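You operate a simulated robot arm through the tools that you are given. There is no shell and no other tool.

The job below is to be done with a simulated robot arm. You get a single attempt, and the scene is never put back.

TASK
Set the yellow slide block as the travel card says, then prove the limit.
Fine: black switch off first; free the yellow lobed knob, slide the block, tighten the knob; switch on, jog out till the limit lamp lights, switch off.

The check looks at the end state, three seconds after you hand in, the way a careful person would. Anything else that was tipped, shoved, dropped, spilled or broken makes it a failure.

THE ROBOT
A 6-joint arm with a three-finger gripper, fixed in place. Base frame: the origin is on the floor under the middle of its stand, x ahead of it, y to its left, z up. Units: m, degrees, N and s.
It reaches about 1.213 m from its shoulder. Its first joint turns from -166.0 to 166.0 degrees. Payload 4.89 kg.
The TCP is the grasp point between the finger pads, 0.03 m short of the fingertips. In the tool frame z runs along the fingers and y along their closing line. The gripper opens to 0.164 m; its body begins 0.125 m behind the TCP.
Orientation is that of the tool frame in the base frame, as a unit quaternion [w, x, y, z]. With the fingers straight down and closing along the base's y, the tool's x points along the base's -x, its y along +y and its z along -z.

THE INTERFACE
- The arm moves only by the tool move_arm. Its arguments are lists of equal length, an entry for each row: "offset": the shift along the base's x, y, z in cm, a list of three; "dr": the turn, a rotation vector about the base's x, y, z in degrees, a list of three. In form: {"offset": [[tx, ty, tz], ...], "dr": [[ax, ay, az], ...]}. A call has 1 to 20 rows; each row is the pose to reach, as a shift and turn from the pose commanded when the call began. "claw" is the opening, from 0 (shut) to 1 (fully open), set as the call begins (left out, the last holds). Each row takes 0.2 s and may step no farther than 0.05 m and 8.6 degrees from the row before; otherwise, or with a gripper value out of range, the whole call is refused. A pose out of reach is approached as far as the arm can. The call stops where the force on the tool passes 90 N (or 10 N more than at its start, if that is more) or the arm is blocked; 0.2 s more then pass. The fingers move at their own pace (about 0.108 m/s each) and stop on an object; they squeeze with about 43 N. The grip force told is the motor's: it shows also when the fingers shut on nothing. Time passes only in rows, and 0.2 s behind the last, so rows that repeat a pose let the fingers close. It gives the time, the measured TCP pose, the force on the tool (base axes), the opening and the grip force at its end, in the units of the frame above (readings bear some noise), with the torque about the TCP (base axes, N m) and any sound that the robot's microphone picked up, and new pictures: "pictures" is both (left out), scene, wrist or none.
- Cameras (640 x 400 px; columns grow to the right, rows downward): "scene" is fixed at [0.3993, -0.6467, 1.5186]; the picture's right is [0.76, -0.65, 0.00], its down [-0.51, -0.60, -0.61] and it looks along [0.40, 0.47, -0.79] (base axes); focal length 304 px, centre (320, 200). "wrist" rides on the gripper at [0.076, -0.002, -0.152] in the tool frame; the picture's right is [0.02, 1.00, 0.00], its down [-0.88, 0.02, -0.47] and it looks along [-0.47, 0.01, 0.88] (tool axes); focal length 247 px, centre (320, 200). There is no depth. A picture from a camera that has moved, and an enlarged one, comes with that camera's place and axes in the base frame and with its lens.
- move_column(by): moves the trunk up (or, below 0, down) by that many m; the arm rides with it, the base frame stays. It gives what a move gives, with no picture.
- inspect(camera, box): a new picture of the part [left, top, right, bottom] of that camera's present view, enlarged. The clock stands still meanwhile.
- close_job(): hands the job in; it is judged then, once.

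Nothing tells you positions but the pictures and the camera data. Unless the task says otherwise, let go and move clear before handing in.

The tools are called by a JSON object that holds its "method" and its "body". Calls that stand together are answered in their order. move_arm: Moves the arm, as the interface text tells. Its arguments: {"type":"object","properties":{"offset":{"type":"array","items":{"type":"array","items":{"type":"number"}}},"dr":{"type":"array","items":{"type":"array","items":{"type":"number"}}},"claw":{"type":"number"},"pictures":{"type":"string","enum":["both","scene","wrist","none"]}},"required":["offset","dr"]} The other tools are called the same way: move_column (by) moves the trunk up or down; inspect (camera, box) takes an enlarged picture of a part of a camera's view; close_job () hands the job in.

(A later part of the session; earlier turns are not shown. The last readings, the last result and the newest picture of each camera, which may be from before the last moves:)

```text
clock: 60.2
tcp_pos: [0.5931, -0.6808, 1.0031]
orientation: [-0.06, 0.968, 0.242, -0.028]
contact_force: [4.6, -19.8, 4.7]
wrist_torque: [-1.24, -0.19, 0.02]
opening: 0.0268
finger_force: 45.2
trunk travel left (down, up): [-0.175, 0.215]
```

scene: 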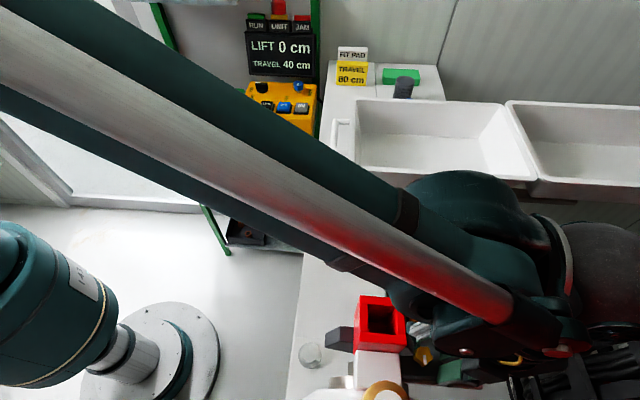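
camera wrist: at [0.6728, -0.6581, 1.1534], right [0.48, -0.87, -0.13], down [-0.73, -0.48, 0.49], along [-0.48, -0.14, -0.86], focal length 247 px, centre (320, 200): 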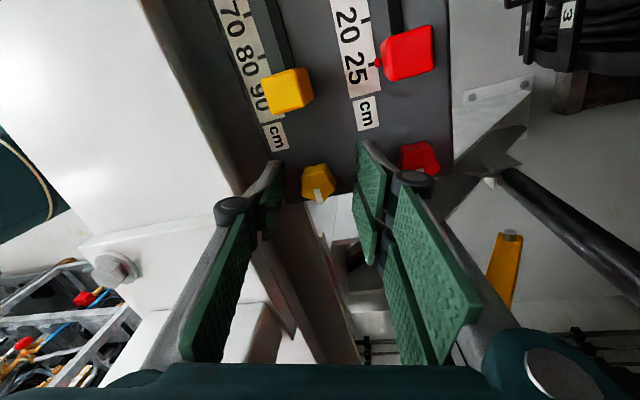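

The grip is now nearly balanced. I'll start turning the knob counterclockwise (seen from above) and watch the torque.

{"method": "move_arm", "body": {"offset": [[0, 0.02, 0], [0.01, 0.04, 0], [0.02, 0.07, 0]], "dr": [[0, 0, 5], [0, 0, 10], [0, 0, 15]], "claw": 0, "pictures": "none"}}

{"method": "inspect", "body": {"camera": "wrist", "box": [230, 80, 430, 240]}}

{"method": "inspect", "body": {"camera": "scene", "box": [360, 280, 500, 400]}}

```text
clock: 61.0
tcp_pos: [0.5926, -0.68, 1.0021]
orientation: [-0.055, 0.928, 0.367, -0.036]
contact_force: [1.3, -21.0, 4.6]
wrist_torque: [-1.04, -0.63, 0.09]
opening: 0.0265
finger_force: 44.5
trunk travel left (down, up): [-0.175, 0.215]
```

```text
2.50 times, centred on (330, 160) of wrist
camera zoom: at [0.6633, -0.6366, 1.1517], right [0.69, -0.71, -0.13], down [-0.58, -0.65, 0.49], along [-0.43, -0.26, -0.86], focal length 617 px, centre (295, 300)
```

zoom: 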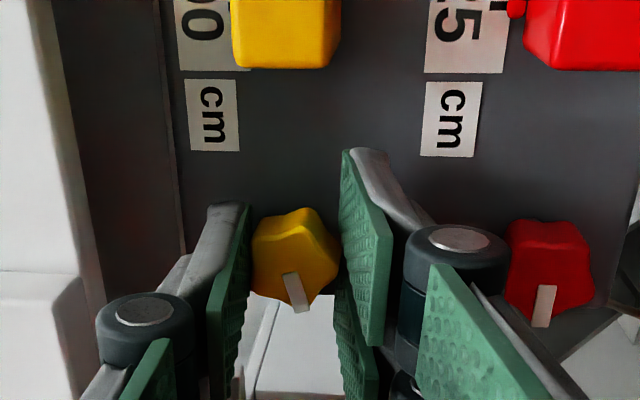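

```text
3.33 times, centred on (430, 340) of scene
camera zoom: at [0.3993, -0.6467, 1.5186], right [0.76, -0.65, 0.0], down [-0.51, -0.6, -0.61], along [0.4, 0.47, -0.79], focal length 1014 px, centre (-47, -267)
```

zoom: 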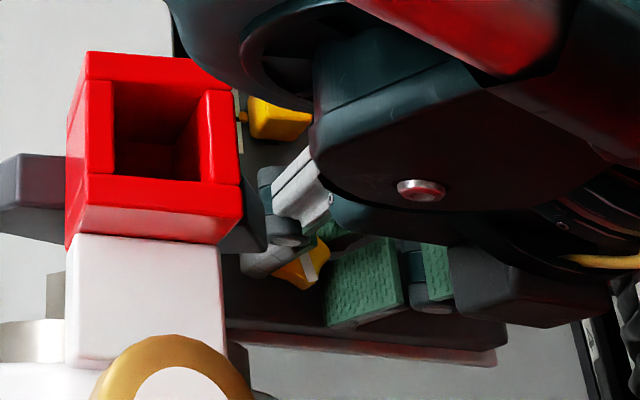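

The knob turns with the gripper at low torque, with the mark moving counterclockwise. I'll continue to about 60° in total.

{"method": "move_arm", "body": {"offset": [[0.02, 0.03, 0], [0.03, 0.06, 0], [0.04, 0.1, 0], [0.05, 0.13, 0], [0.06, 0.16, 0], [0.06, 0.18, 0]], "dr": [[0, 0, 8], [0, 0, 16], [0, 0, 24], [0, 0, 32], [0, 0, 40], [0, 0, 47]], "claw": 0, "pictures": "none"}}

{"method": "inspect", "body": {"camera": "wrist", "box": [200, 20, 460, 240]}}

{"method": "inspect", "body": {"camera": "scene", "box": [340, 240, 520, 400]}}

```text
clock: 62.4
tcp_pos: [0.5922, -0.6766, 1.0038]
orientation: [-0.037, 0.705, 0.707, -0.054]
contact_force: [-24.0, -2.5, -14.9]
wrist_torque: [0.13, -0.35, -0.01]
opening: 0.0266
finger_force: 44.9
trunk travel left (down, up): [-0.175, 0.215]
```

```text
1.82 times, centred on (330, 130) of wrist
camera zoom: at [0.6098, -0.5957, 1.1519], right [0.99, 0.02, -0.13], down [0.08, -0.87, 0.49], along [-0.1, -0.49, -0.86], focal length 449 px, centre (302, 327)
```

zoom: 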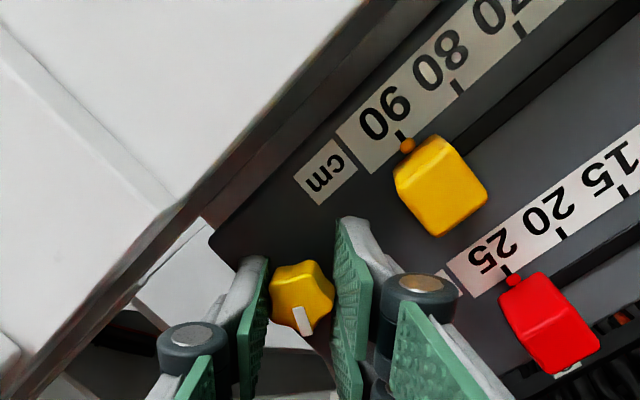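

```text
2.50 times, centred on (430, 320) of scene
camera zoom: at [0.3993, -0.6467, 1.5186], right [0.76, -0.65, 0.0], down [-0.51, -0.6, -0.61], along [0.4, 0.47, -0.79], focal length 760 px, centre (45, -100)
```

zoom: 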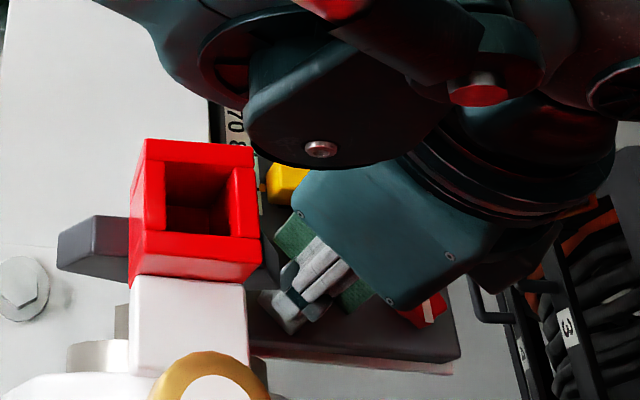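

The knob has turned about 62° counterclockwise and the view of the block and scale is clear, with the pointer at 90. I'll release the knob, rise, and move to the block with the gripper's closing line along the slide.

{"method": "move_arm", "body": {"offset": [[0, 0, 0], [0, 0, 0], [0, 0, 0], [0, 0, 2], [0, 0, 5], [0, 0, 9], [1, 1, 9], [2, 2, 9], [3, 3, 9], [4, 4.2, 9], [4.3, 4.7, 9]], "dr": [[0, 0, 0], [0, 0, 0], [0, 0, 0], [0, 0, 0], [0, 0, 0], [0, 0, 0], [0, 0, 8], [0, 0, 16], [0, 0, 24], [0, 0, 32], [0, 0, 40]], "claw": 0.36, "pictures": "both"}}

{"method": "inspect", "body": {"camera": "wrist", "box": [200, 40, 460, 260]}}

```text
clock: 64.8
tcp_pos: [0.6375, -0.6305, 1.094]
orientation: [-0.017, 0.42, 0.905, -0.064]
contact_force: [0.0, -0.4, -0.3]
wrist_torque: [0.05, -0.01, -0.01]
opening: 0.0588
finger_force: 0.1
trunk travel left (down, up): [-0.175, 0.215]
camera wrist: at [0.5982, -0.5563, 1.2421], right [0.74, 0.66, -0.13], down [0.62, -0.61, 0.49], along [0.24, -0.44, -0.86], focal length 247 px, centre (320, 200)
```

scene: 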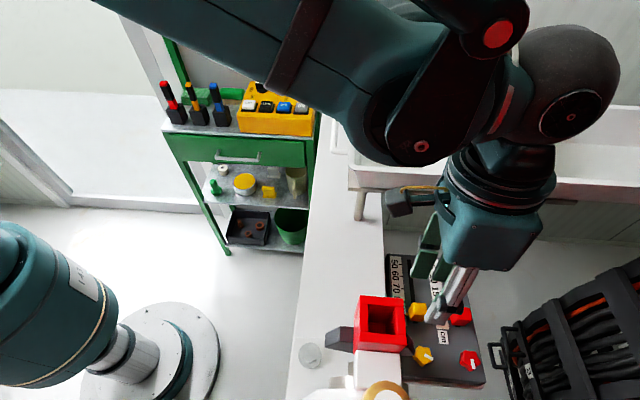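
wrist: 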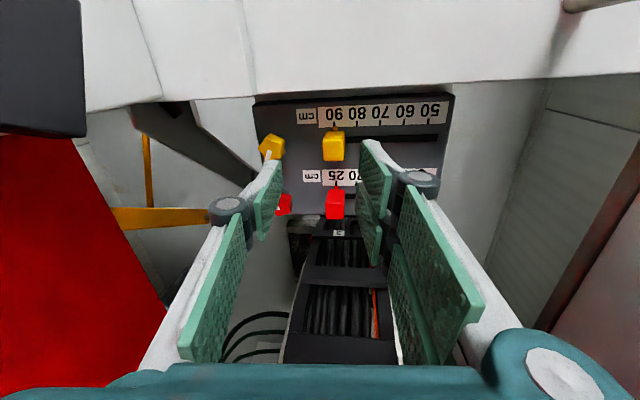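

```text
1.82 times, centred on (330, 150) of wrist
camera zoom: at [0.5982, -0.5563, 1.2421], right [0.74, 0.66, -0.13], down [0.62, -0.61, 0.49], along [0.24, -0.44, -0.86], focal length 449 px, centre (302, 291)
```

zoom: 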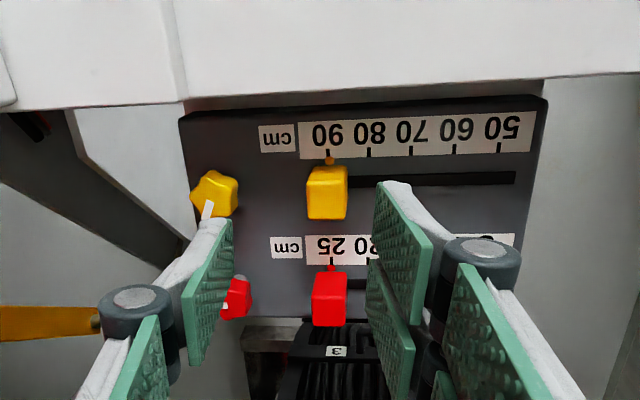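

{"method": "move_arm", "body": {"offset": [[0, 0, 0], [-0.15, 0.15, -2], [-0.15, 0.15, -4.5]], "dr": [[2.9, -2.4, 2.2], [5.84, -4.86, 4.4], [5.84, -4.86, 4.4]], "claw": 0.3, "pictures": "wrist"}}

{"method": "inspect", "body": {"camera": "wrist", "box": [240, 80, 420, 240]}}

```text
clock: 65.6
tcp_pos: [0.6342, -0.6302, 1.0482]
orientation: [0.004, 0.387, 0.922, 0.0]
contact_force: [-0.7, 0.7, 1.6]
wrist_torque: [-0.07, -0.1, -0.03]
opening: 0.0492
finger_force: 0.1
trunk travel left (down, up): [-0.175, 0.215]
camera wrist: at [0.578, -0.5738, 1.1995], right [0.7, 0.72, 0.0], down [0.63, -0.61, 0.48], along [0.35, -0.33, -0.88], focal length 247 px, centre (320, 200)
```

wrist: 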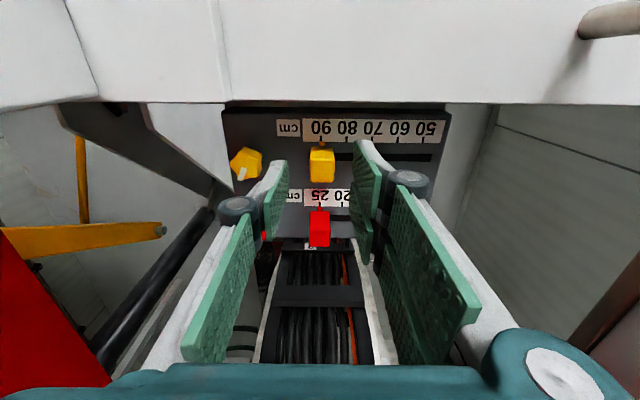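

```text
2.50 times, centred on (330, 160) of wrist
camera zoom: at [0.578, -0.5738, 1.1995], right [0.7, 0.72, 0.0], down [0.63, -0.61, 0.48], along [0.35, -0.33, -0.88], focal length 617 px, centre (295, 300)
```

zoom: 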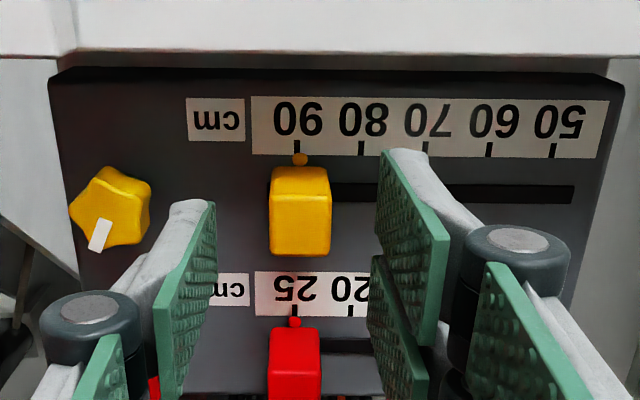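

The block is centred between the pads within 2 mm. I'll descend and close on it.

{"method": "move_arm", "body": {"offset": [[0.1, 0, -2], [0.2, 0, -3.5], [0.2, 0, -4.4], [0.2, 0, -4.4]], "dr": [[0, 0, 0], [0, 0, 0], [0, 0, 0], [0, 0, 0]], "claw": 0.3, "pictures": "none"}}

{"method": "move_arm", "body": {"offset": [[0, 0, 0], [0, 0, 0], [0, 0, 0], [0, 0, 0]], "dr": [[0, 0, 0], [0, 0, 0], [0, 0, 0], [0, 0, 0]], "claw": 0, "pictures": "none"}}

{"method": "inspect", "body": {"camera": "wrist", "box": [240, 80, 420, 240]}}

```text
clock: 66.6
tcp_pos: [0.6374, -0.6298, 1.0039]
orientation: [0.004, 0.387, 0.922, 0.0]
contact_force: [-0.4, -0.8, -0.5]
wrist_torque: [0.03, 0.05, 0.0]
opening: 0.049
finger_force: 0.1
trunk travel left (down, up): [-0.175, 0.215]
```

```text
clock: 67.6
tcp_pos: [0.6369, -0.6279, 1.0056]
orientation: [0.004, 0.386, 0.922, 0.001]
contact_force: [-1.3, 0.1, -0.9]
wrist_torque: [0.02, 0.04, 0.66]
opening: 0.0219
finger_force: 44.9
trunk travel left (down, up): [-0.175, 0.215]
```

```text
2.50 times, centred on (330, 160) of wrist
camera zoom: at [0.5808, -0.5738, 1.1553], right [0.7, 0.72, 0.0], down [0.63, -0.61, 0.48], along [0.34, -0.33, -0.88], focal length 617 px, centre (295, 300)
```

zoom: 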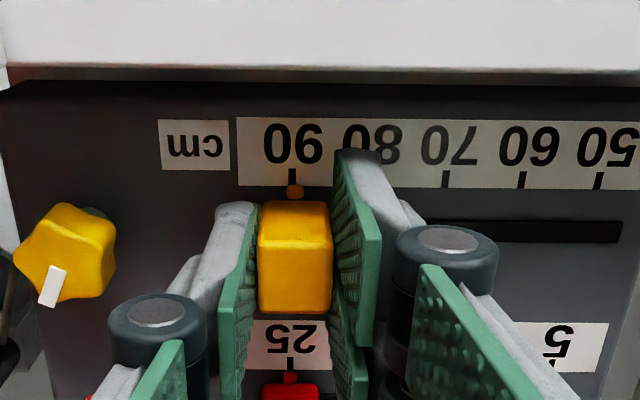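

The block is gripped with balanced forces. I'll try sliding it 1 cm toward 80 and watch the force.

{"method": "move_arm", "body": {"offset": [[0.21, 0.21, 0], [0.43, 0.42, 0], [0.71, 0.7, 0]], "dr": [[0, 0, 0], [0, 0, 0], [0, 0, 0]], "claw": 0, "pictures": "none"}}

{"method": "inspect", "body": {"camera": "wrist", "box": [240, 80, 420, 240]}}

```text
clock: 68.4
tcp_pos: [0.6447, -0.6213, 1.0044]
orientation: [0.003, 0.387, 0.922, 0.0]
contact_force: [-1.6, 0.1, -4.8]
wrist_torque: [-0.15, -0.05, 0.59]
opening: 0.0216
finger_force: 45.3
trunk travel left (down, up): [-0.175, 0.215]
```

```text
2.50 times, centred on (330, 160) of wrist
camera zoom: at [0.5879, -0.5668, 1.1553], right [0.7, 0.72, 0.0], down [0.63, -0.61, 0.48], along [0.34, -0.33, -0.88], focal length 617 px, centre (295, 300)
```

zoom: 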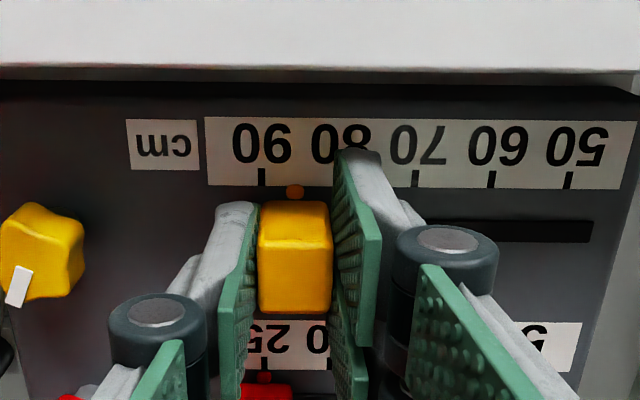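

The block slides freely with almost no force, so the knob is loose. The pointer is now near 85.7 and needs another 1.42 cm.

{"method": "move_arm", "body": {"offset": [[0.3, 0.3, 0], [0.6, 0.6, 0], [0.85, 0.84, 0], [1.01, 0.995, 0], [1.01, 0.995, 0]], "dr": [[0, 0, 0], [0, 0, 0], [0, 0, 0], [0, 0, 0], [0, 0, 0]], "claw": 0, "pictures": "none"}}

{"method": "inspect", "body": {"camera": "wrist", "box": [240, 80, 420, 240]}}

{"method": "inspect", "body": {"camera": "wrist", "box": [285, 110, 365, 180]}}

```text
clock: 69.6
tcp_pos: [0.6549, -0.6108, 1.0046]
orientation: [0.004, 0.386, 0.922, 0.0]
contact_force: [0.8, -0.4, -4.4]
wrist_torque: [0.22, 0.27, 0.66]
opening: 0.022
finger_force: 44.7
trunk travel left (down, up): [-0.175, 0.215]
```

```text
2.50 times, centred on (330, 160) of wrist
camera zoom: at [0.5984, -0.5562, 1.1553], right [0.7, 0.72, 0.0], down [0.63, -0.61, 0.48], along [0.34, -0.33, -0.88], focal length 617 px, centre (295, 300)
```

zoom: 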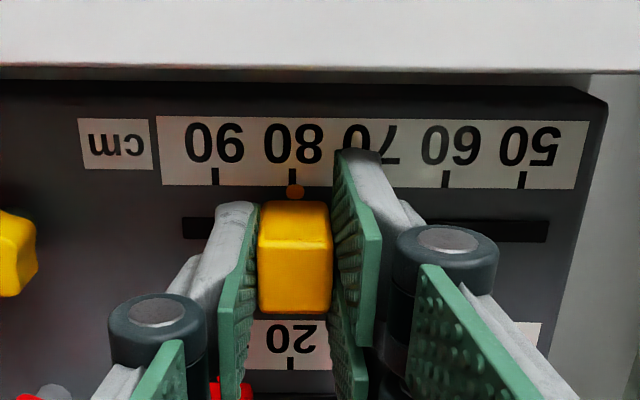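

```text
5.71 times, centred on (325, 145) of wrist
camera zoom: at [0.5984, -0.5562, 1.1553], right [0.7, 0.72, 0.0], down [0.63, -0.61, 0.48], along [0.34, -0.33, -0.88], focal length 1411 px, centre (291, 514)
```

zoom: 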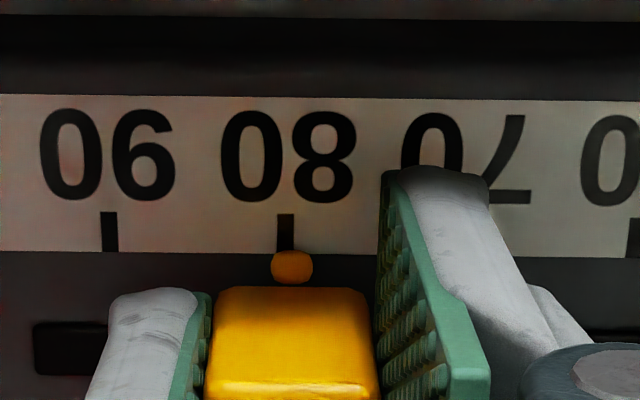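

The pointer is on the 80 tick. I'll release the block, rise and check the alignment.

{"method": "move_arm", "body": {"offset": [[0, 0, 0], [0, 0, 0], [0, 0, 0], [0, 0, 2], [0, 0, 5], [0, 0, 8]], "dr": [[0, 0, 0], [0, 0, 0], [0, 0, 0], [0, 0, 0], [0, 0, 0], [0, 0, 0]], "claw": 0.3, "pictures": "none"}}

{"method": "inspect", "body": {"camera": "wrist", "box": [260, 80, 420, 200]}}

{"method": "inspect", "body": {"camera": "wrist", "box": [285, 110, 355, 170]}}

```text
clock: 71.0
tcp_pos: [0.656, -0.6115, 1.0837]
orientation: [0.004, 0.387, 0.922, 0.0]
contact_force: [-0.3, -0.8, 0.1]
wrist_torque: [0.07, 0.12, 0.01]
opening: 0.0491
finger_force: 0.0
trunk travel left (down, up): [-0.175, 0.215]
```

```text
3.33 times, centred on (340, 140) of wrist
camera zoom: at [0.5986, -0.5565, 1.235], right [0.7, 0.72, 0.0], down [0.63, -0.61, 0.48], along [0.34, -0.33, -0.88], focal length 823 px, centre (253, 400)
```

zoom: 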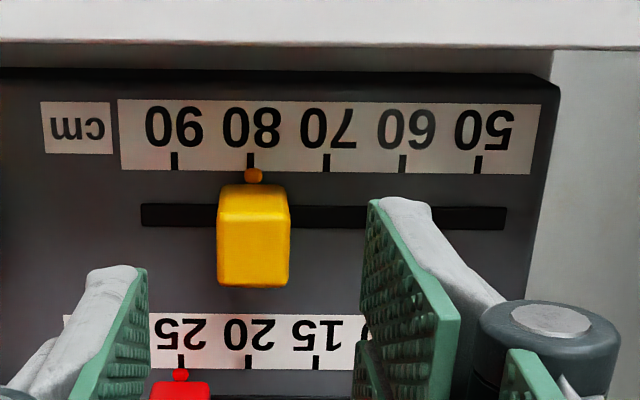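

```text
6.67 times, centred on (320, 140) of wrist
camera zoom: at [0.5986, -0.5565, 1.235], right [0.7, 0.72, 0.0], down [0.63, -0.61, 0.48], along [0.34, -0.33, -0.88], focal length 1646 px, centre (320, 600)
```

zoom: 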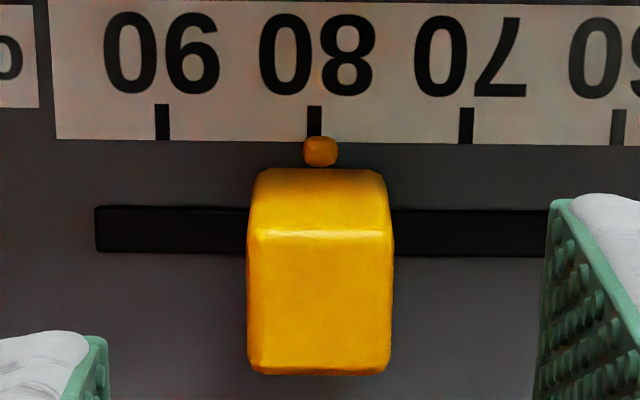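

The pointer sits on 80. With the same viewing bias, the untouched red pointer reads exactly 25, so the reading is good. Next I'll re-grip the knob as I left it to tighten it clockwise, rotating first and then moving over the knob.

{"method": "move_arm", "body": {"offset": [[0, 0, 1], [0, 0, 2], [0, 0, 2], [0, 0, 2], [0, 0, 2], [0, 0, 2], [-1.5, -1.6, 2], [-3, -3.2, 2], [-4.5, -4.8, 2], [-6, -6.2, 2], [-6.35, -6.6, 2]], "dr": [[0, 0, -8], [0, 0, -16], [0, 0, -24], [0, 0, -32], [0, 0, -40], [0, 0, -44.4], [0, 0, -44.4], [0, 0, -44.4], [0, 0, -44.4], [0, 0, -44.4], [0, 0, -44.4]], "claw": 0.33, "pictures": "none"}}

{"method": "move_arm", "body": {"offset": [[0, 0, 0], [0, 0, -2], [0, 0, -4]], "dr": [[-1.66, 7.82, 0], [-1.66, 7.82, 0], [-1.66, 7.82, 0]], "claw": 0.33, "pictures": "none"}}

{"method": "inspect", "body": {"camera": "wrist", "box": [200, 20, 460, 240]}}

```text
clock: 73.4
tcp_pos: [0.5908, -0.6778, 1.1047]
orientation: [0.003, 0.707, 0.708, -0.002]
contact_force: [-0.3, 0.6, -0.5]
wrist_torque: [0.01, -0.03, 0.02]
opening: 0.054
finger_force: 0.1
trunk travel left (down, up): [-0.175, 0.215]
```

```text
clock: 74.2
tcp_pos: [0.5911, -0.6773, 1.0649]
orientation: [-0.035, 0.705, 0.706, -0.06]
contact_force: [0.4, 1.0, -0.5]
wrist_torque: [-0.08, 0.01, 0.02]
opening: 0.054
finger_force: 0.1
trunk travel left (down, up): [-0.175, 0.215]
```

```text
1.82 times, centred on (330, 130) of wrist
camera zoom: at [0.6089, -0.5945, 1.2121], right [0.99, 0.02, -0.13], down [0.09, -0.86, 0.5], along [-0.11, -0.5, -0.86], focal length 449 px, centre (302, 327)
```

zoom: 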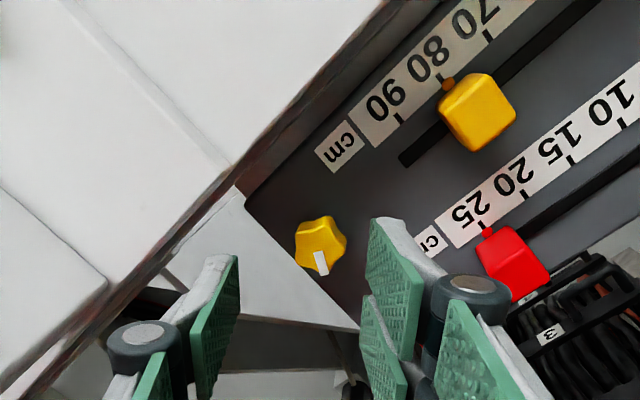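

{"method": "move_arm", "body": {"offset": [[0, 0, -2], [0, -0.05, -4], [0, -0.1, -5.3], [0, -0.1, -6.1], [0, -0.1, -6.1]], "dr": [[0, 0, 0], [0, 0, 0], [0, 0, 0], [0, 0, 0], [0, 0, 0]], "claw": 0.33, "pictures": "none"}}

{"method": "inspect", "body": {"camera": "wrist", "box": [230, 80, 430, 240]}}

{"method": "move_arm", "body": {"offset": [[0, 0, 0], [0, 0, 0], [0, 0, 0], [0, 0, 0]], "dr": [[0, 0, 0], [0, 0, 0], [0, 0, 0], [0, 0, 0]], "claw": 0, "pictures": "none"}}

{"method": "inspect", "body": {"camera": "wrist", "box": [230, 80, 430, 240]}}

```text
clock: 75.4
tcp_pos: [0.5927, -0.6787, 1.0033]
orientation: [-0.035, 0.705, 0.706, -0.059]
contact_force: [-0.3, -0.8, -0.6]
wrist_torque: [0.04, 0.05, 0.0]
opening: 0.0542
finger_force: 0.0
trunk travel left (down, up): [-0.175, 0.215]
```

```text
2.50 times, centred on (330, 160) of wrist
camera zoom: at [0.6093, -0.5955, 1.1506], right [0.99, 0.02, -0.13], down [0.09, -0.86, 0.5], along [-0.11, -0.5, -0.86], focal length 617 px, centre (295, 300)
```

zoom: 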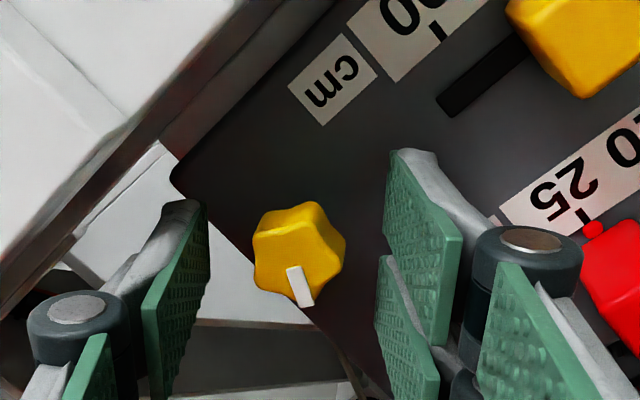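

```text
clock: 76.4
tcp_pos: [0.5914, -0.6777, 1.0028]
orientation: [-0.035, 0.704, 0.706, -0.06]
contact_force: [11.6, 7.4, -7.7]
wrist_torque: [0.25, -0.99, -0.01]
opening: 0.0259
finger_force: 45.1
trunk travel left (down, up): [-0.175, 0.215]
```

```text
2.50 times, centred on (330, 160) of wrist
camera zoom: at [0.6101, -0.595, 1.1504], right [0.99, 0.02, -0.13], down [0.09, -0.86, 0.5], along [-0.11, -0.5, -0.86], focal length 617 px, centre (295, 300)
```

zoom: 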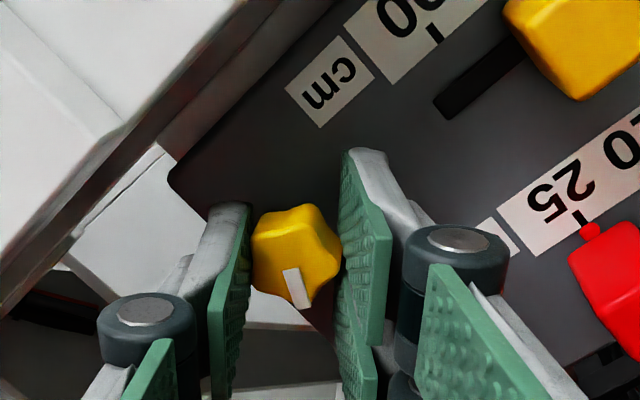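

{"method": "move_arm", "body": {"offset": [[0, -0.04, 0], [-0.01, -0.08, 0], [-0.02, -0.11, 0], [-0.04, -0.15, 0], [-0.05, -0.18, 0], [-0.07, -0.22, 0], [-0.08, -0.25, 0]], "dr": [[0, 0, -8], [0, 0, -16], [0, 0, -24], [0, 0, -32], [0, 0, -40], [0, 0, -48], [0, 0, -55]], "claw": 0, "pictures": "none"}}

{"method": "inspect", "body": {"camera": "wrist", "box": [230, 80, 430, 240]}}

```text
clock: 78.0
tcp_pos: [0.5931, -0.6801, 1.0015]
orientation: [-0.059, 0.951, 0.3, -0.038]
contact_force: [31.5, 8.2, -8.5]
wrist_torque: [-0.34, -0.81, -0.05]
opening: 0.0259
finger_force: 44.9
trunk travel left (down, up): [-0.175, 0.215]
```

```text
2.50 times, centred on (330, 160) of wrist
camera zoom: at [0.6689, -0.6477, 1.1503], right [0.58, -0.8, -0.13], down [-0.66, -0.56, 0.5], along [-0.47, -0.2, -0.86], focal length 617 px, centre (295, 300)
```

zoom: 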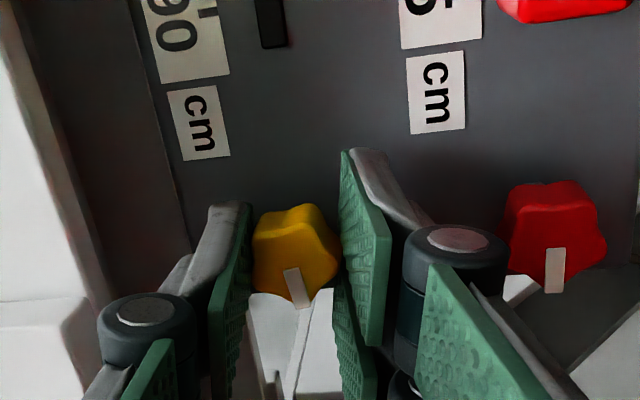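

{"method": "move_arm", "body": {"offset": [[-0.01, -0.04, 0], [-0.02, -0.06, 0]], "dr": [[0, 0, -5], [0, 0, -9]], "claw": 0, "pictures": "none"}}

```text
clock: 78.6
tcp_pos: [0.5915, -0.6814, 1.0038]
orientation: [-0.061, 0.972, 0.225, -0.033]
contact_force: [34.5, 11.3, -4.6]
wrist_torque: [-0.12, -1.36, 0.49]
opening: 0.0263
finger_force: 44.9
trunk travel left (down, up): [-0.175, 0.215]
```

Torque about the knob axis has risen to 0.49 Nm, so it's starting to bite. I'll turn a little further clockwise to make it tight.

{"method": "move_arm", "body": {"offset": [[-0.01, -0.02, 0], [-0.01, -0.03, 0]], "dr": [[0, 0, -3], [0, 0, -6]], "claw": 0, "pictures": "none"}}

{"method": "inspect", "body": {"camera": "wrist", "box": [230, 80, 430, 240]}}

```text
clock: 79.2
tcp_pos: [0.5913, -0.6811, 1.0023]
orientation: [-0.063, 0.982, 0.174, -0.03]
contact_force: [36.9, 17.1, -9.7]
wrist_torque: [-0.52, -0.96, 1.0]
opening: 0.0264
finger_force: 45.0
trunk travel left (down, up): [-0.175, 0.215]
```

```text
2.50 times, centred on (330, 160) of wrist
camera zoom: at [0.6742, -0.669, 1.1504], right [0.36, -0.92, -0.13], down [-0.78, -0.38, 0.5], along [-0.51, -0.07, -0.86], focal length 617 px, centre (295, 300)
```

zoom: 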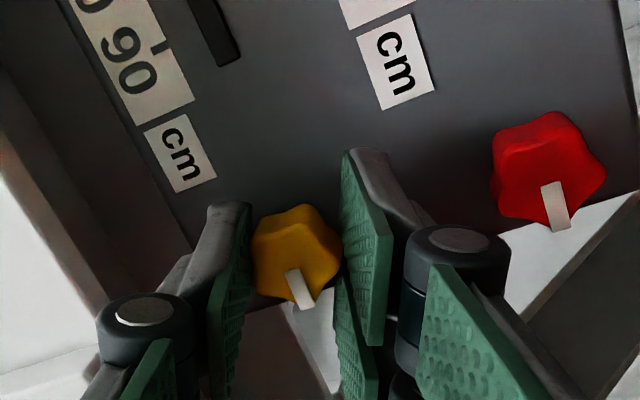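

{"method": "move_arm", "body": {"offset": [[0, -0.01, 0], [0, -0.02, 0], [0, -0.02, 0]], "dr": [[0, 0, -3], [0, 0, -6], [0, 0, -6]], "claw": 0, "pictures": "none"}}

{"method": "inspect", "body": {"camera": "wrist", "box": [230, 80, 430, 240]}}

```text
clock: 80.0
tcp_pos: [0.5939, -0.6801, 1.0019]
orientation: [-0.065, 0.99, 0.122, -0.026]
contact_force: [45.9, 19.9, -2.9]
wrist_torque: [-0.45, -1.18, 0.87]
opening: 0.0271
finger_force: 45.0
trunk travel left (down, up): [-0.175, 0.215]
```

```text
2.50 times, centred on (330, 160) of wrist
camera zoom: at [0.6753, -0.6774, 1.1504], right [0.26, -0.96, -0.13], down [-0.82, -0.29, 0.5], along [-0.52, -0.02, -0.86], focal length 617 px, centre (295, 300)
```

zoom: 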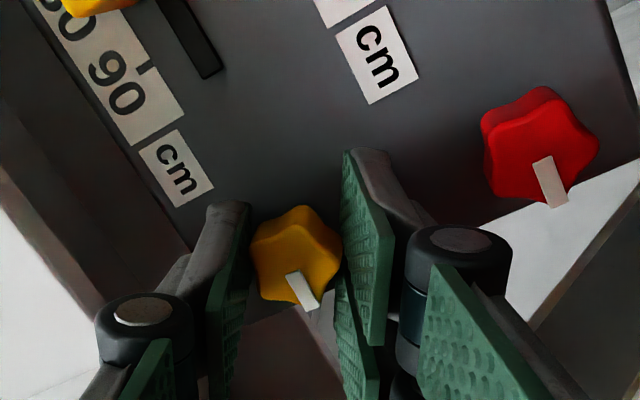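

The fingers have just begun to slip at about 0.9–1.0 Nm, so the knob is hard against its tight stop. I'll open, rise and check the panel.

{"method": "move_arm", "body": {"offset": [[0, 0, 0], [0, 0, 0], [0, 0, 0], [0, 0, 2], [0, 0, 5], [0, 0, 9], [0.5, 0.5, 13]], "dr": [[0, 0, 0], [0, 0, 0], [0, 0, 0], [0, 0, 0], [0, 0, 0], [0, 0, 0], [0, 0, 0]], "claw": 0.33, "pictures": "wrist"}}

{"method": "inspect", "body": {"camera": "wrist", "box": [220, 0, 420, 180]}}

```text
clock: 81.6
tcp_pos: [0.5962, -0.6788, 1.134]
orientation: [-0.064, 0.99, 0.122, -0.026]
contact_force: [0.6, -0.4, -0.7]
wrist_torque: [0.14, 0.04, -0.01]
opening: 0.0542
finger_force: 0.1
trunk travel left (down, up): [-0.175, 0.215]
camera wrist: at [0.6782, -0.6749, 1.2812], right [0.26, -0.96, -0.13], down [-0.82, -0.29, 0.5], along [-0.51, -0.02, -0.86], focal length 247 px, centre (320, 200)
```

wrist: 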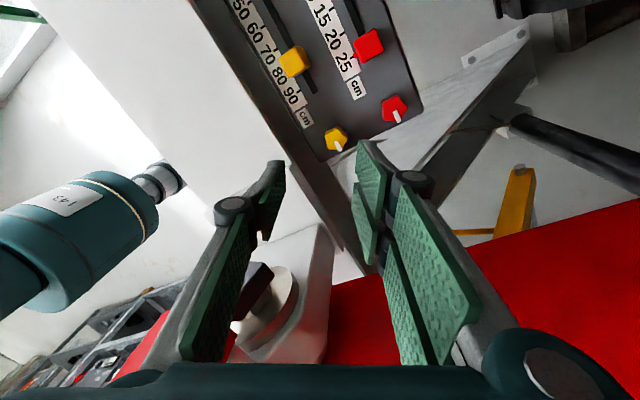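

```text
2.22 times, centred on (320, 90) of wrist
camera zoom: at [0.6782, -0.6749, 1.2812], right [0.26, -0.96, -0.13], down [-0.82, -0.29, 0.5], along [-0.51, -0.02, -0.86], focal length 549 px, centre (320, 444)
```

zoom: 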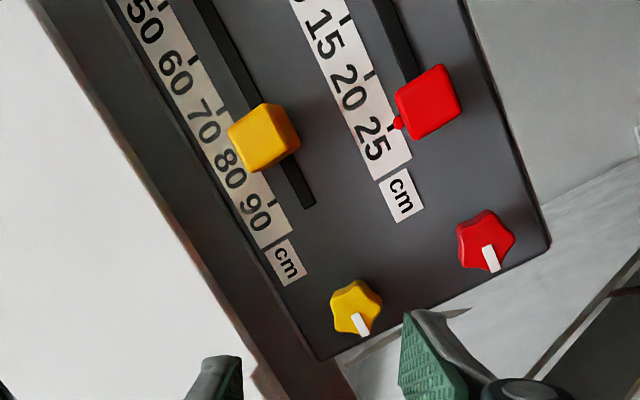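

The panel looks right: yellow block on 80, knob mark back in line with the red one, and nothing else disturbed. Now I'll rise, straighten, and travel back toward the pendant while rotating the wrist back.

{"method": "move_arm", "body": {"offset": [[0.5, 0.5, 4], [1, 1, 8], [1.5, 1.5, 12], [2, 2, 16], [2.5, 2.5, 19]], "dr": [[-1.4, -0.8, 0], [-2.8, -1.5, 0], [-4.2, -2.3, 0], [-5.6, -3.1, 0], [-6.92, -3.85, 0]], "claw": 0, "pictures": "none"}}

{"method": "move_arm", "body": {"offset": [[0, 0, 0], [0, 0, 0], [0, 0, 0], [0, 0, 0], [0, 0, 0], [0, 0, 0], [0, 0, 0], [0, 0, 0], [0, 0, 0], [0, 0, 0], [0, 0, 0], [0, 0, 0], [0, 0, 0], [0, 0, 0], [0, 0, 0], [0, 0, 0], [0, 0, 0], [0, 0, 0], [0, 0, 0], [0, 0, 0]], "dr": [[0, 0, 8.5], [0, 0, 17], [0, 0, 25.5], [0, 0, 34], [0, 0, 42.5], [0, 0, 51], [0, 0, 59.5], [0, 0, 68], [0, 0, 76.5], [0, 0, 85], [0, 0, 93.5], [0, 0, 102], [0, 0, 110.5], [0, 0, 119], [0, 0, 127.5], [0, 0, 136], [0, 0, 144.5], [0, 0, 153], [0, 0, 161.5], [0, 0, 170]], "claw": 0, "pictures": "scene"}}

```text
clock: 82.8
tcp_pos: [0.6207, -0.6513, 1.3233]
orientation: [0.0, 0.993, 0.122, 0.001]
contact_force: [0.0, -0.4, 0.4]
wrist_torque: [0.11, 0.06, 0.0]
opening: 0.0
finger_force: 42.9
trunk travel left (down, up): [-0.175, 0.215]
```

```text
clock: 87.0
tcp_pos: [0.6223, -0.6521, 1.3236]
orientation: [-0.001, -0.037, 0.999, 0.0]
contact_force: [0.1, 0.3, -0.6]
wrist_torque: [0.0, -0.01, -0.01]
opening: 0.0003
finger_force: 43.3
trunk travel left (down, up): [-0.175, 0.215]
```

scene: 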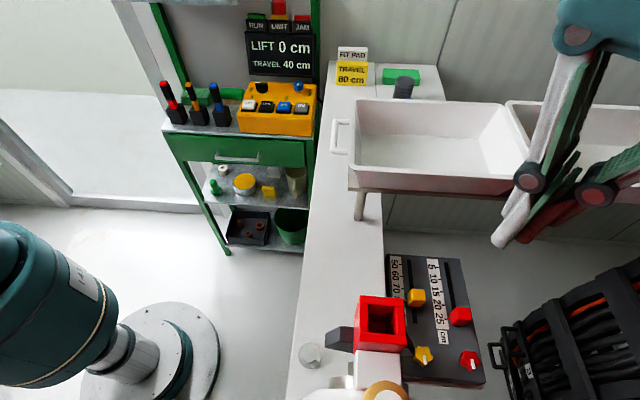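

{"method": "move_arm", "body": {"offset": [[-1, 4, 0], [-2, 8.3, 0], [-3, 12.6, 0], [-4, 17, 0], [-5, 21.4, -1], [-6.1, 26, -2]], "dr": [[0, 0, 7.1], [0, 0, 14.2], [0, 0, 21.4], [0, 0, 28.5], [0, 0, 35.6], [0, 0, 42.8]], "claw": 0, "pictures": "none"}}

{"method": "move_arm", "body": {"offset": [[0, 4.5, 0], [0, 9, 0], [1, 13, 0], [3, 17, 0], [5, 21, 0], [8, 25, 0], [11, 28.5, -0.5], [14, 32, -2], [17, 35, -4], [20, 38, -6.5], [23, 40, -9], [26, 42, -12], [28, 44, -15.5], [29, 46, -19]], "dr": [[0, 0, 0], [0, 0, 0], [0, 0, 0], [0, 0, 0], [0, 0, 0], [0, 0, 0], [0, 0, 0], [0, 0, 0], [3.4, 3.7, 0], [6.8, 7.3, 0], [10.2, 11, 0], [13.5, 14.7, 0], [16.9, 18.3, 0], [20.3, 22, 0]], "claw": 0, "pictures": "scene"}}

```text
clock: 88.4
tcp_pos: [0.559, -0.3922, 1.3021]
orientation: [0.0, -0.399, 0.917, 0.001]
contact_force: [-0.7, -1.8, -1.2]
wrist_torque: [0.25, 0.1, 0.02]
opening: 0.0
finger_force: 43.3
trunk travel left (down, up): [-0.175, 0.215]
```

```text
clock: 91.4
tcp_pos: [0.8476, 0.0677, 1.1119]
orientation: [-0.104, -0.384, 0.887, 0.236]
contact_force: [-1.5, 0.3, 1.3]
wrist_torque: [-0.04, -0.28, -0.12]
opening: 0.0
finger_force: 42.8
trunk travel left (down, up): [-0.175, 0.215]
```

scene: 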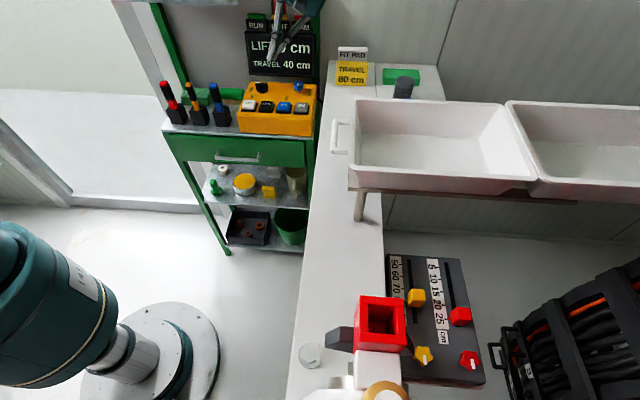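

The tool is back at the same pose near the pendant. I'll descend beside the right (tail) end of the switch bar to push it forward, which turns the switch counterclockwise to ON.

{"method": "move_arm", "body": {"offset": [[-0.7, 1.4, -3.5], [-1.41, 2.83, -7], [-1.41, 2.83, -9.5], [-1.41, 2.83, -11.3], [-1.41, 2.83, -12.2]], "dr": [[0, 0, 0], [0, 0, 0], [0, 0, 0], [0, 0, 0], [0, 0, 0]], "claw": 0, "pictures": "none"}}

{"method": "inspect", "body": {"camera": "scene", "box": [235, 60, 305, 110]}}

```text
clock: 92.6
tcp_pos: [0.8364, 0.0955, 0.9912]
orientation: [-0.105, -0.385, 0.886, 0.236]
contact_force: [0.6, 0.2, 0.4]
wrist_torque: [0.02, 0.04, 0.02]
opening: 0.0
finger_force: 43.0
trunk travel left (down, up): [-0.175, 0.215]
```

```text
8.00 times, centred on (270, 85) of scene
camera zoom: at [0.3993, -0.6467, 1.5186], right [0.76, -0.65, 0.0], down [-0.51, -0.6, -0.61], along [0.4, 0.47, -0.79], focal length 2434 px, centre (720, 1120)
```

zoom: 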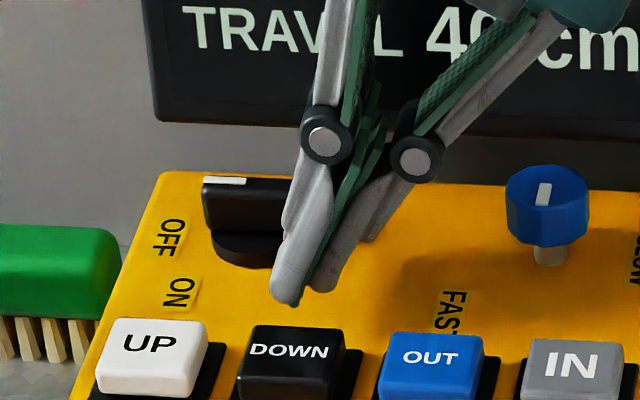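

{"method": "move_arm", "body": {"offset": [[-0.45, 0.4, -0.1], [-0.2, 0.65, -0.1], [0.07, 0.95, -0.1]], "dr": [[0, 0, 0], [0, 0, 0], [0, 0, 0]], "claw": 0, "pictures": "none"}}

{"method": "inspect", "body": {"camera": "scene", "box": [235, 60, 305, 110]}}

```text
clock: 93.4
tcp_pos: [0.8345, 0.1061, 0.9907]
orientation: [-0.104, -0.385, 0.886, 0.236]
contact_force: [0.2, -0.5, 0.7]
wrist_torque: [-0.01, 0.01, 0.01]
opening: 0.0
finger_force: 43.1
trunk travel left (down, up): [-0.175, 0.215]
```

```text
8.00 times, centred on (270, 85) of scene
camera zoom: at [0.3993, -0.6467, 1.5186], right [0.76, -0.65, 0.0], down [-0.51, -0.6, -0.61], along [0.4, 0.47, -0.79], focal length 2434 px, centre (720, 1120)
```

zoom: 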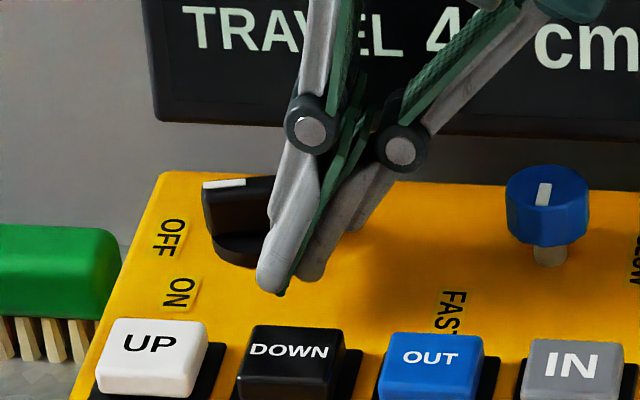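

{"method": "move_arm", "body": {"offset": [[0.2, 0.22, 0], [0.4, 0.45, 0], [0.53, 0.6, 0]], "dr": [[0, 0, 0], [0, 0, 0], [0, 0, 0]], "claw": 0, "pictures": "none"}}

{"method": "inspect", "body": {"camera": "scene", "box": [235, 60, 305, 110]}}

```text
clock: 94.2
tcp_pos: [0.8408, 0.112, 0.9898]
orientation: [-0.104, -0.385, 0.886, 0.236]
contact_force: [-0.2, -0.6, -1.8]
wrist_torque: [-0.03, -0.01, -0.02]
opening: 0.0
finger_force: 42.9
trunk travel left (down, up): [-0.175, 0.215]
```

```text
8.00 times, centred on (270, 85) of scene
camera zoom: at [0.3993, -0.6467, 1.5186], right [0.76, -0.65, 0.0], down [-0.51, -0.6, -0.61], along [0.4, 0.47, -0.79], focal length 2434 px, centre (720, 1120)
```

zoom: 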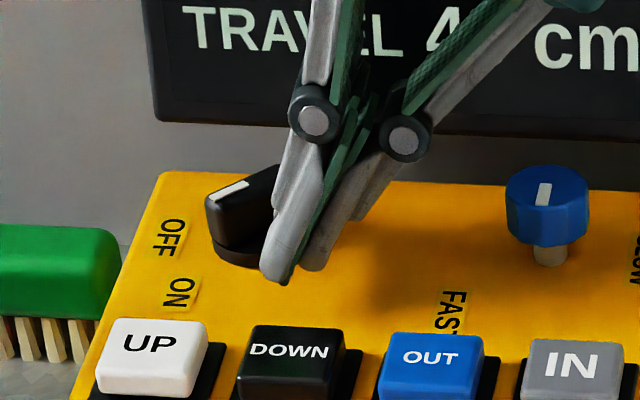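

{"method": "move_arm", "body": {"offset": [[0.2, 0.22, 0], [0.33, 0.37, 0], [0.33, 0.37, 0]], "dr": [[0, 0, 0], [0, 0, 0], [0, 0, 0]], "claw": 0, "pictures": "none"}}

{"method": "inspect", "body": {"camera": "scene", "box": [225, 0, 325, 110]}}

{"method": "inspect", "body": {"camera": "scene", "box": [235, 60, 305, 110]}}

```text
clock: 95.0
tcp_pos: [0.8449, 0.1157, 0.9906]
orientation: [-0.104, -0.384, 0.886, 0.236]
contact_force: [-0.1, -2.2, 1.3]
wrist_torque: [-0.01, 0.04, -0.05]
opening: 0.0
finger_force: 43.5
trunk travel left (down, up): [-0.175, 0.215]
```

```text
3.64 times, centred on (275, 55) of scene
camera zoom: at [0.3993, -0.6467, 1.5186], right [0.76, -0.65, 0.0], down [-0.51, -0.6, -0.61], along [0.4, 0.47, -0.79], focal length 1106 px, centre (484, 727)
```

zoom: 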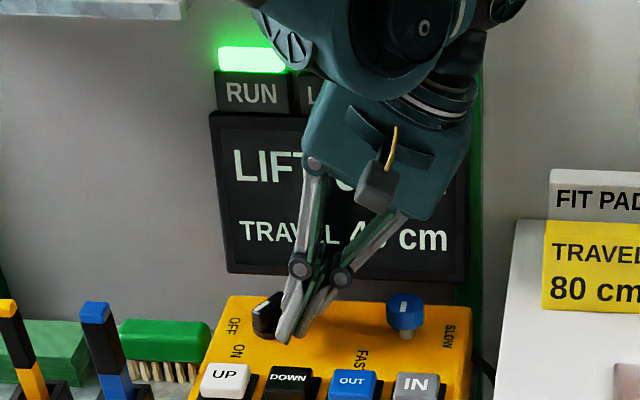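

```text
8.00 times, centred on (270, 85) of scene
camera zoom: at [0.3993, -0.6467, 1.5186], right [0.76, -0.65, 0.0], down [-0.51, -0.6, -0.61], along [0.4, 0.47, -0.79], focal length 2434 px, centre (720, 1120)
```

zoom: 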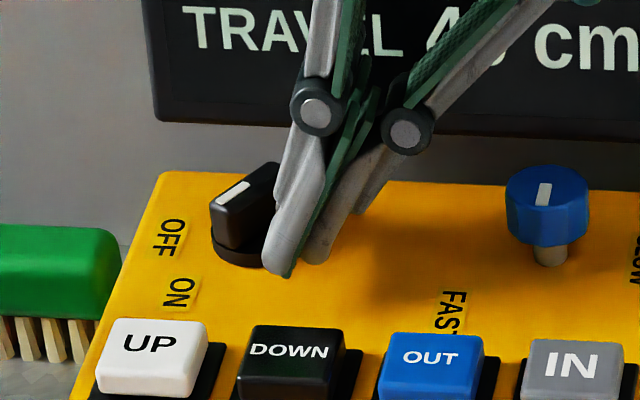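

RUN is lit and the bar points at ON. I'll back off, rise, and move over the blue OUT button, which I place at about (0.824, 0.024) with its top near z 0.97.

{"method": "move_arm", "body": {"offset": [[-0.35, -0.4, 0], [-0.7, -0.8, 0.5], [-0.7, -0.8, 3], [-0.9, -3, 6], [-1.2, -6.5, 6.5], [-1.45, -9.67, 6.5]], "dr": [[0, 0, 0], [0, 0, 0], [0, 0, 0], [0, 0, 0], [0, 0, 0], [0, 0, 0]], "claw": 0, "pictures": "both"}}

{"method": "inspect", "body": {"camera": "scene", "box": [225, 50, 325, 130]}}

{"method": "inspect", "body": {"camera": "wrist", "box": [200, 60, 420, 230]}}

```text
clock: 96.4
tcp_pos: [0.8303, 0.0179, 1.0551]
orientation: [-0.105, -0.385, 0.886, 0.236]
contact_force: [0.0, 2.2, -0.8]
wrist_torque: [-0.21, -0.05, 0.06]
opening: 0.0
finger_force: 43.4
trunk travel left (down, up): [-0.175, 0.215]
camera wrist: at [0.8339, -0.088, 1.1869], right [-0.65, 0.58, 0.5], down [0.76, 0.5, 0.42], along [-0.01, 0.65, -0.76], focal length 247 px, centre (320, 200)
```

scene: 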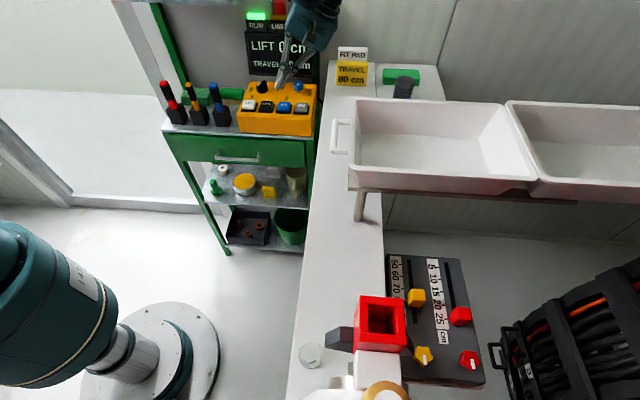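
wrist: 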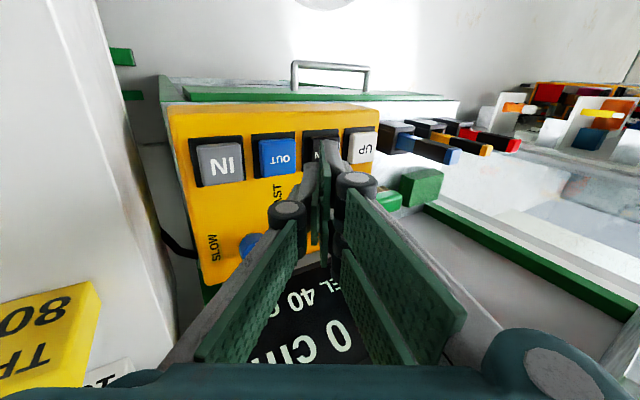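

```text
5.00 times, centred on (275, 90) of scene
camera zoom: at [0.3993, -0.6467, 1.5186], right [0.76, -0.65, 0.0], down [-0.51, -0.6, -0.61], along [0.4, 0.47, -0.79], focal length 1521 px, centre (545, 750)
```

zoom: 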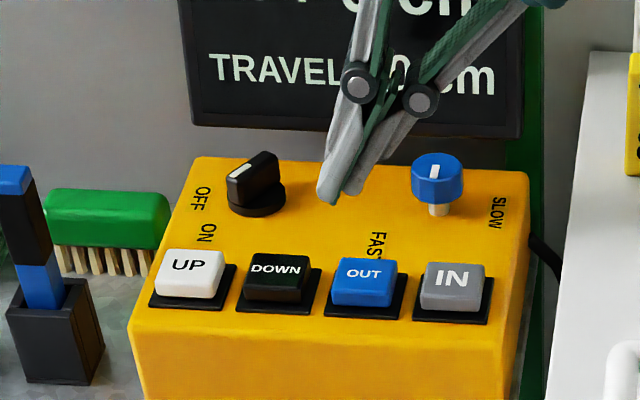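

```text
2.35 times, centred on (310, 145) of wrist
camera zoom: at [0.8339, -0.088, 1.1869], right [-0.65, 0.58, 0.5], down [0.76, 0.5, 0.42], along [-0.01, 0.65, -0.76], focal length 581 px, centre (344, 329)
```

zoom: 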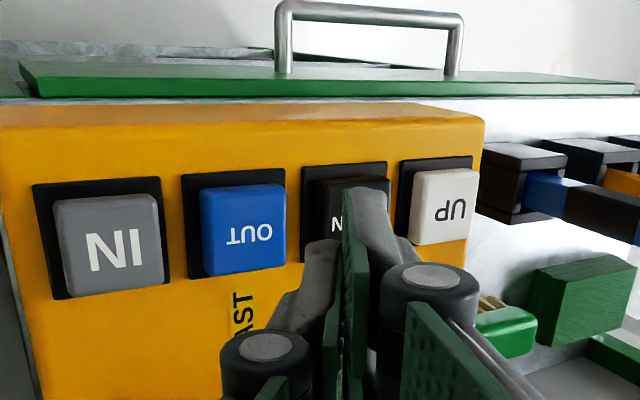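

{"method": "move_arm", "body": {"offset": [[0.45, -0.4, -1.5], [0.45, -0.4, -3], [0.45, -0.4, -4], [0.45, -0.4, -4.4]], "dr": [[0, 0, 0], [0, 0, 0], [0, 0, 0], [0, 0, 0]], "claw": 0, "pictures": "none"}}

{"method": "inspect", "body": {"camera": "scene", "box": [225, 50, 325, 130]}}

```text
clock: 97.4
tcp_pos: [0.8342, 0.0148, 1.0104]
orientation: [-0.105, -0.385, 0.886, 0.236]
contact_force: [-0.5, -0.6, 0.0]
wrist_torque: [0.01, -0.03, 0.01]
opening: 0.0002
finger_force: 42.8
trunk travel left (down, up): [-0.175, 0.215]
```

```text
5.00 times, centred on (275, 90) of scene
camera zoom: at [0.3993, -0.6467, 1.5186], right [0.76, -0.65, 0.0], down [-0.51, -0.6, -0.61], along [0.4, 0.47, -0.79], focal length 1521 px, centre (545, 750)
```

zoom: 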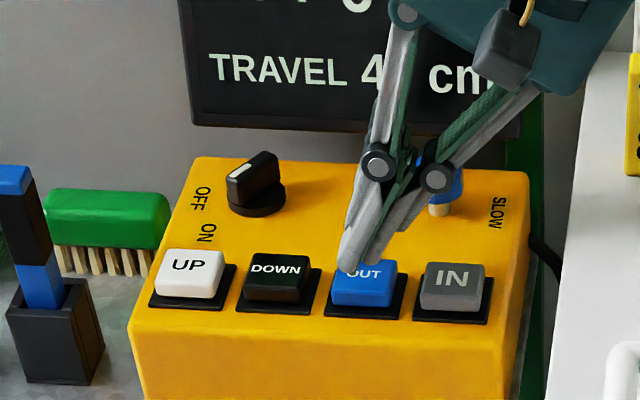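

{"method": "move_arm", "body": {"offset": [[0, 0, -0.3], [0, 0, -0.6]], "dr": [[0, 0, 0], [0, 0, 0]], "claw": 0, "pictures": "none"}}

{"method": "inspect", "body": {"camera": "scene", "box": [225, 0, 325, 110]}}

```text
clock: 98.0
tcp_pos: [0.834, 0.0141, 1.0045]
orientation: [-0.105, -0.385, 0.886, 0.236]
contact_force: [0.6, -0.2, -0.6]
wrist_torque: [-0.02, -0.03, -0.03]
opening: 0.0
finger_force: 42.9
trunk travel left (down, up): [-0.175, 0.215]
```

```text
3.64 times, centred on (275, 55) of scene
camera zoom: at [0.3993, -0.6467, 1.5186], right [0.76, -0.65, 0.0], down [-0.51, -0.6, -0.61], along [0.4, 0.47, -0.79], focal length 1106 px, centre (484, 727)
```

zoom: 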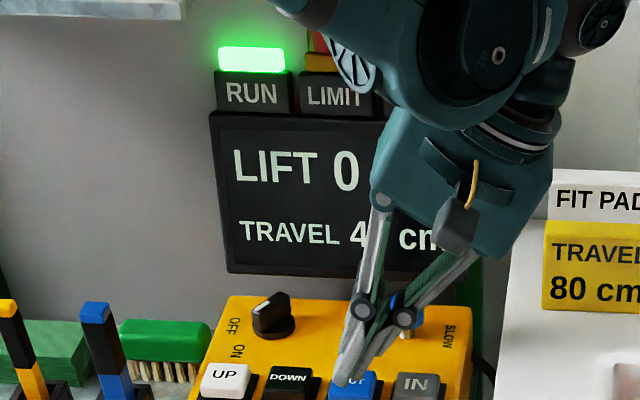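

{"method": "move_arm", "body": {"offset": [[0, 0, -0.3], [0, 0, -0.6]], "dr": [[0, 0, 0], [0, 0, 0]], "claw": 0, "pictures": "none"}}

{"method": "inspect", "body": {"camera": "scene", "box": [225, 0, 325, 110]}}

```text
clock: 98.6
tcp_pos: [0.8341, 0.0151, 0.9986]
orientation: [-0.105, -0.385, 0.886, 0.237]
contact_force: [-0.2, -0.3, -0.1]
wrist_torque: [-0.02, -0.04, 0.03]
opening: 0.0
finger_force: 43.3
trunk travel left (down, up): [-0.175, 0.215]
```

```text
3.64 times, centred on (275, 55) of scene
camera zoom: at [0.3993, -0.6467, 1.5186], right [0.76, -0.65, 0.0], down [-0.51, -0.6, -0.61], along [0.4, 0.47, -0.79], focal length 1106 px, centre (484, 727)
```

zoom: 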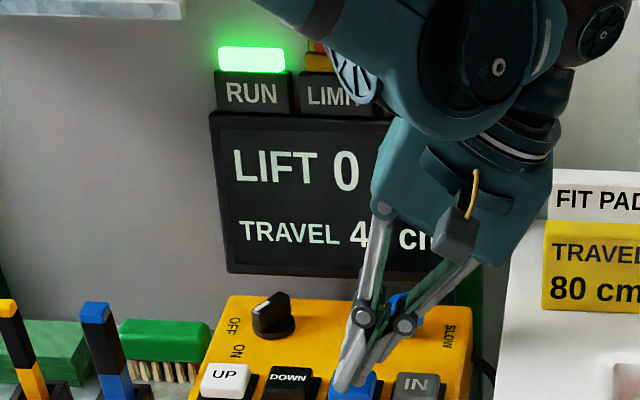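

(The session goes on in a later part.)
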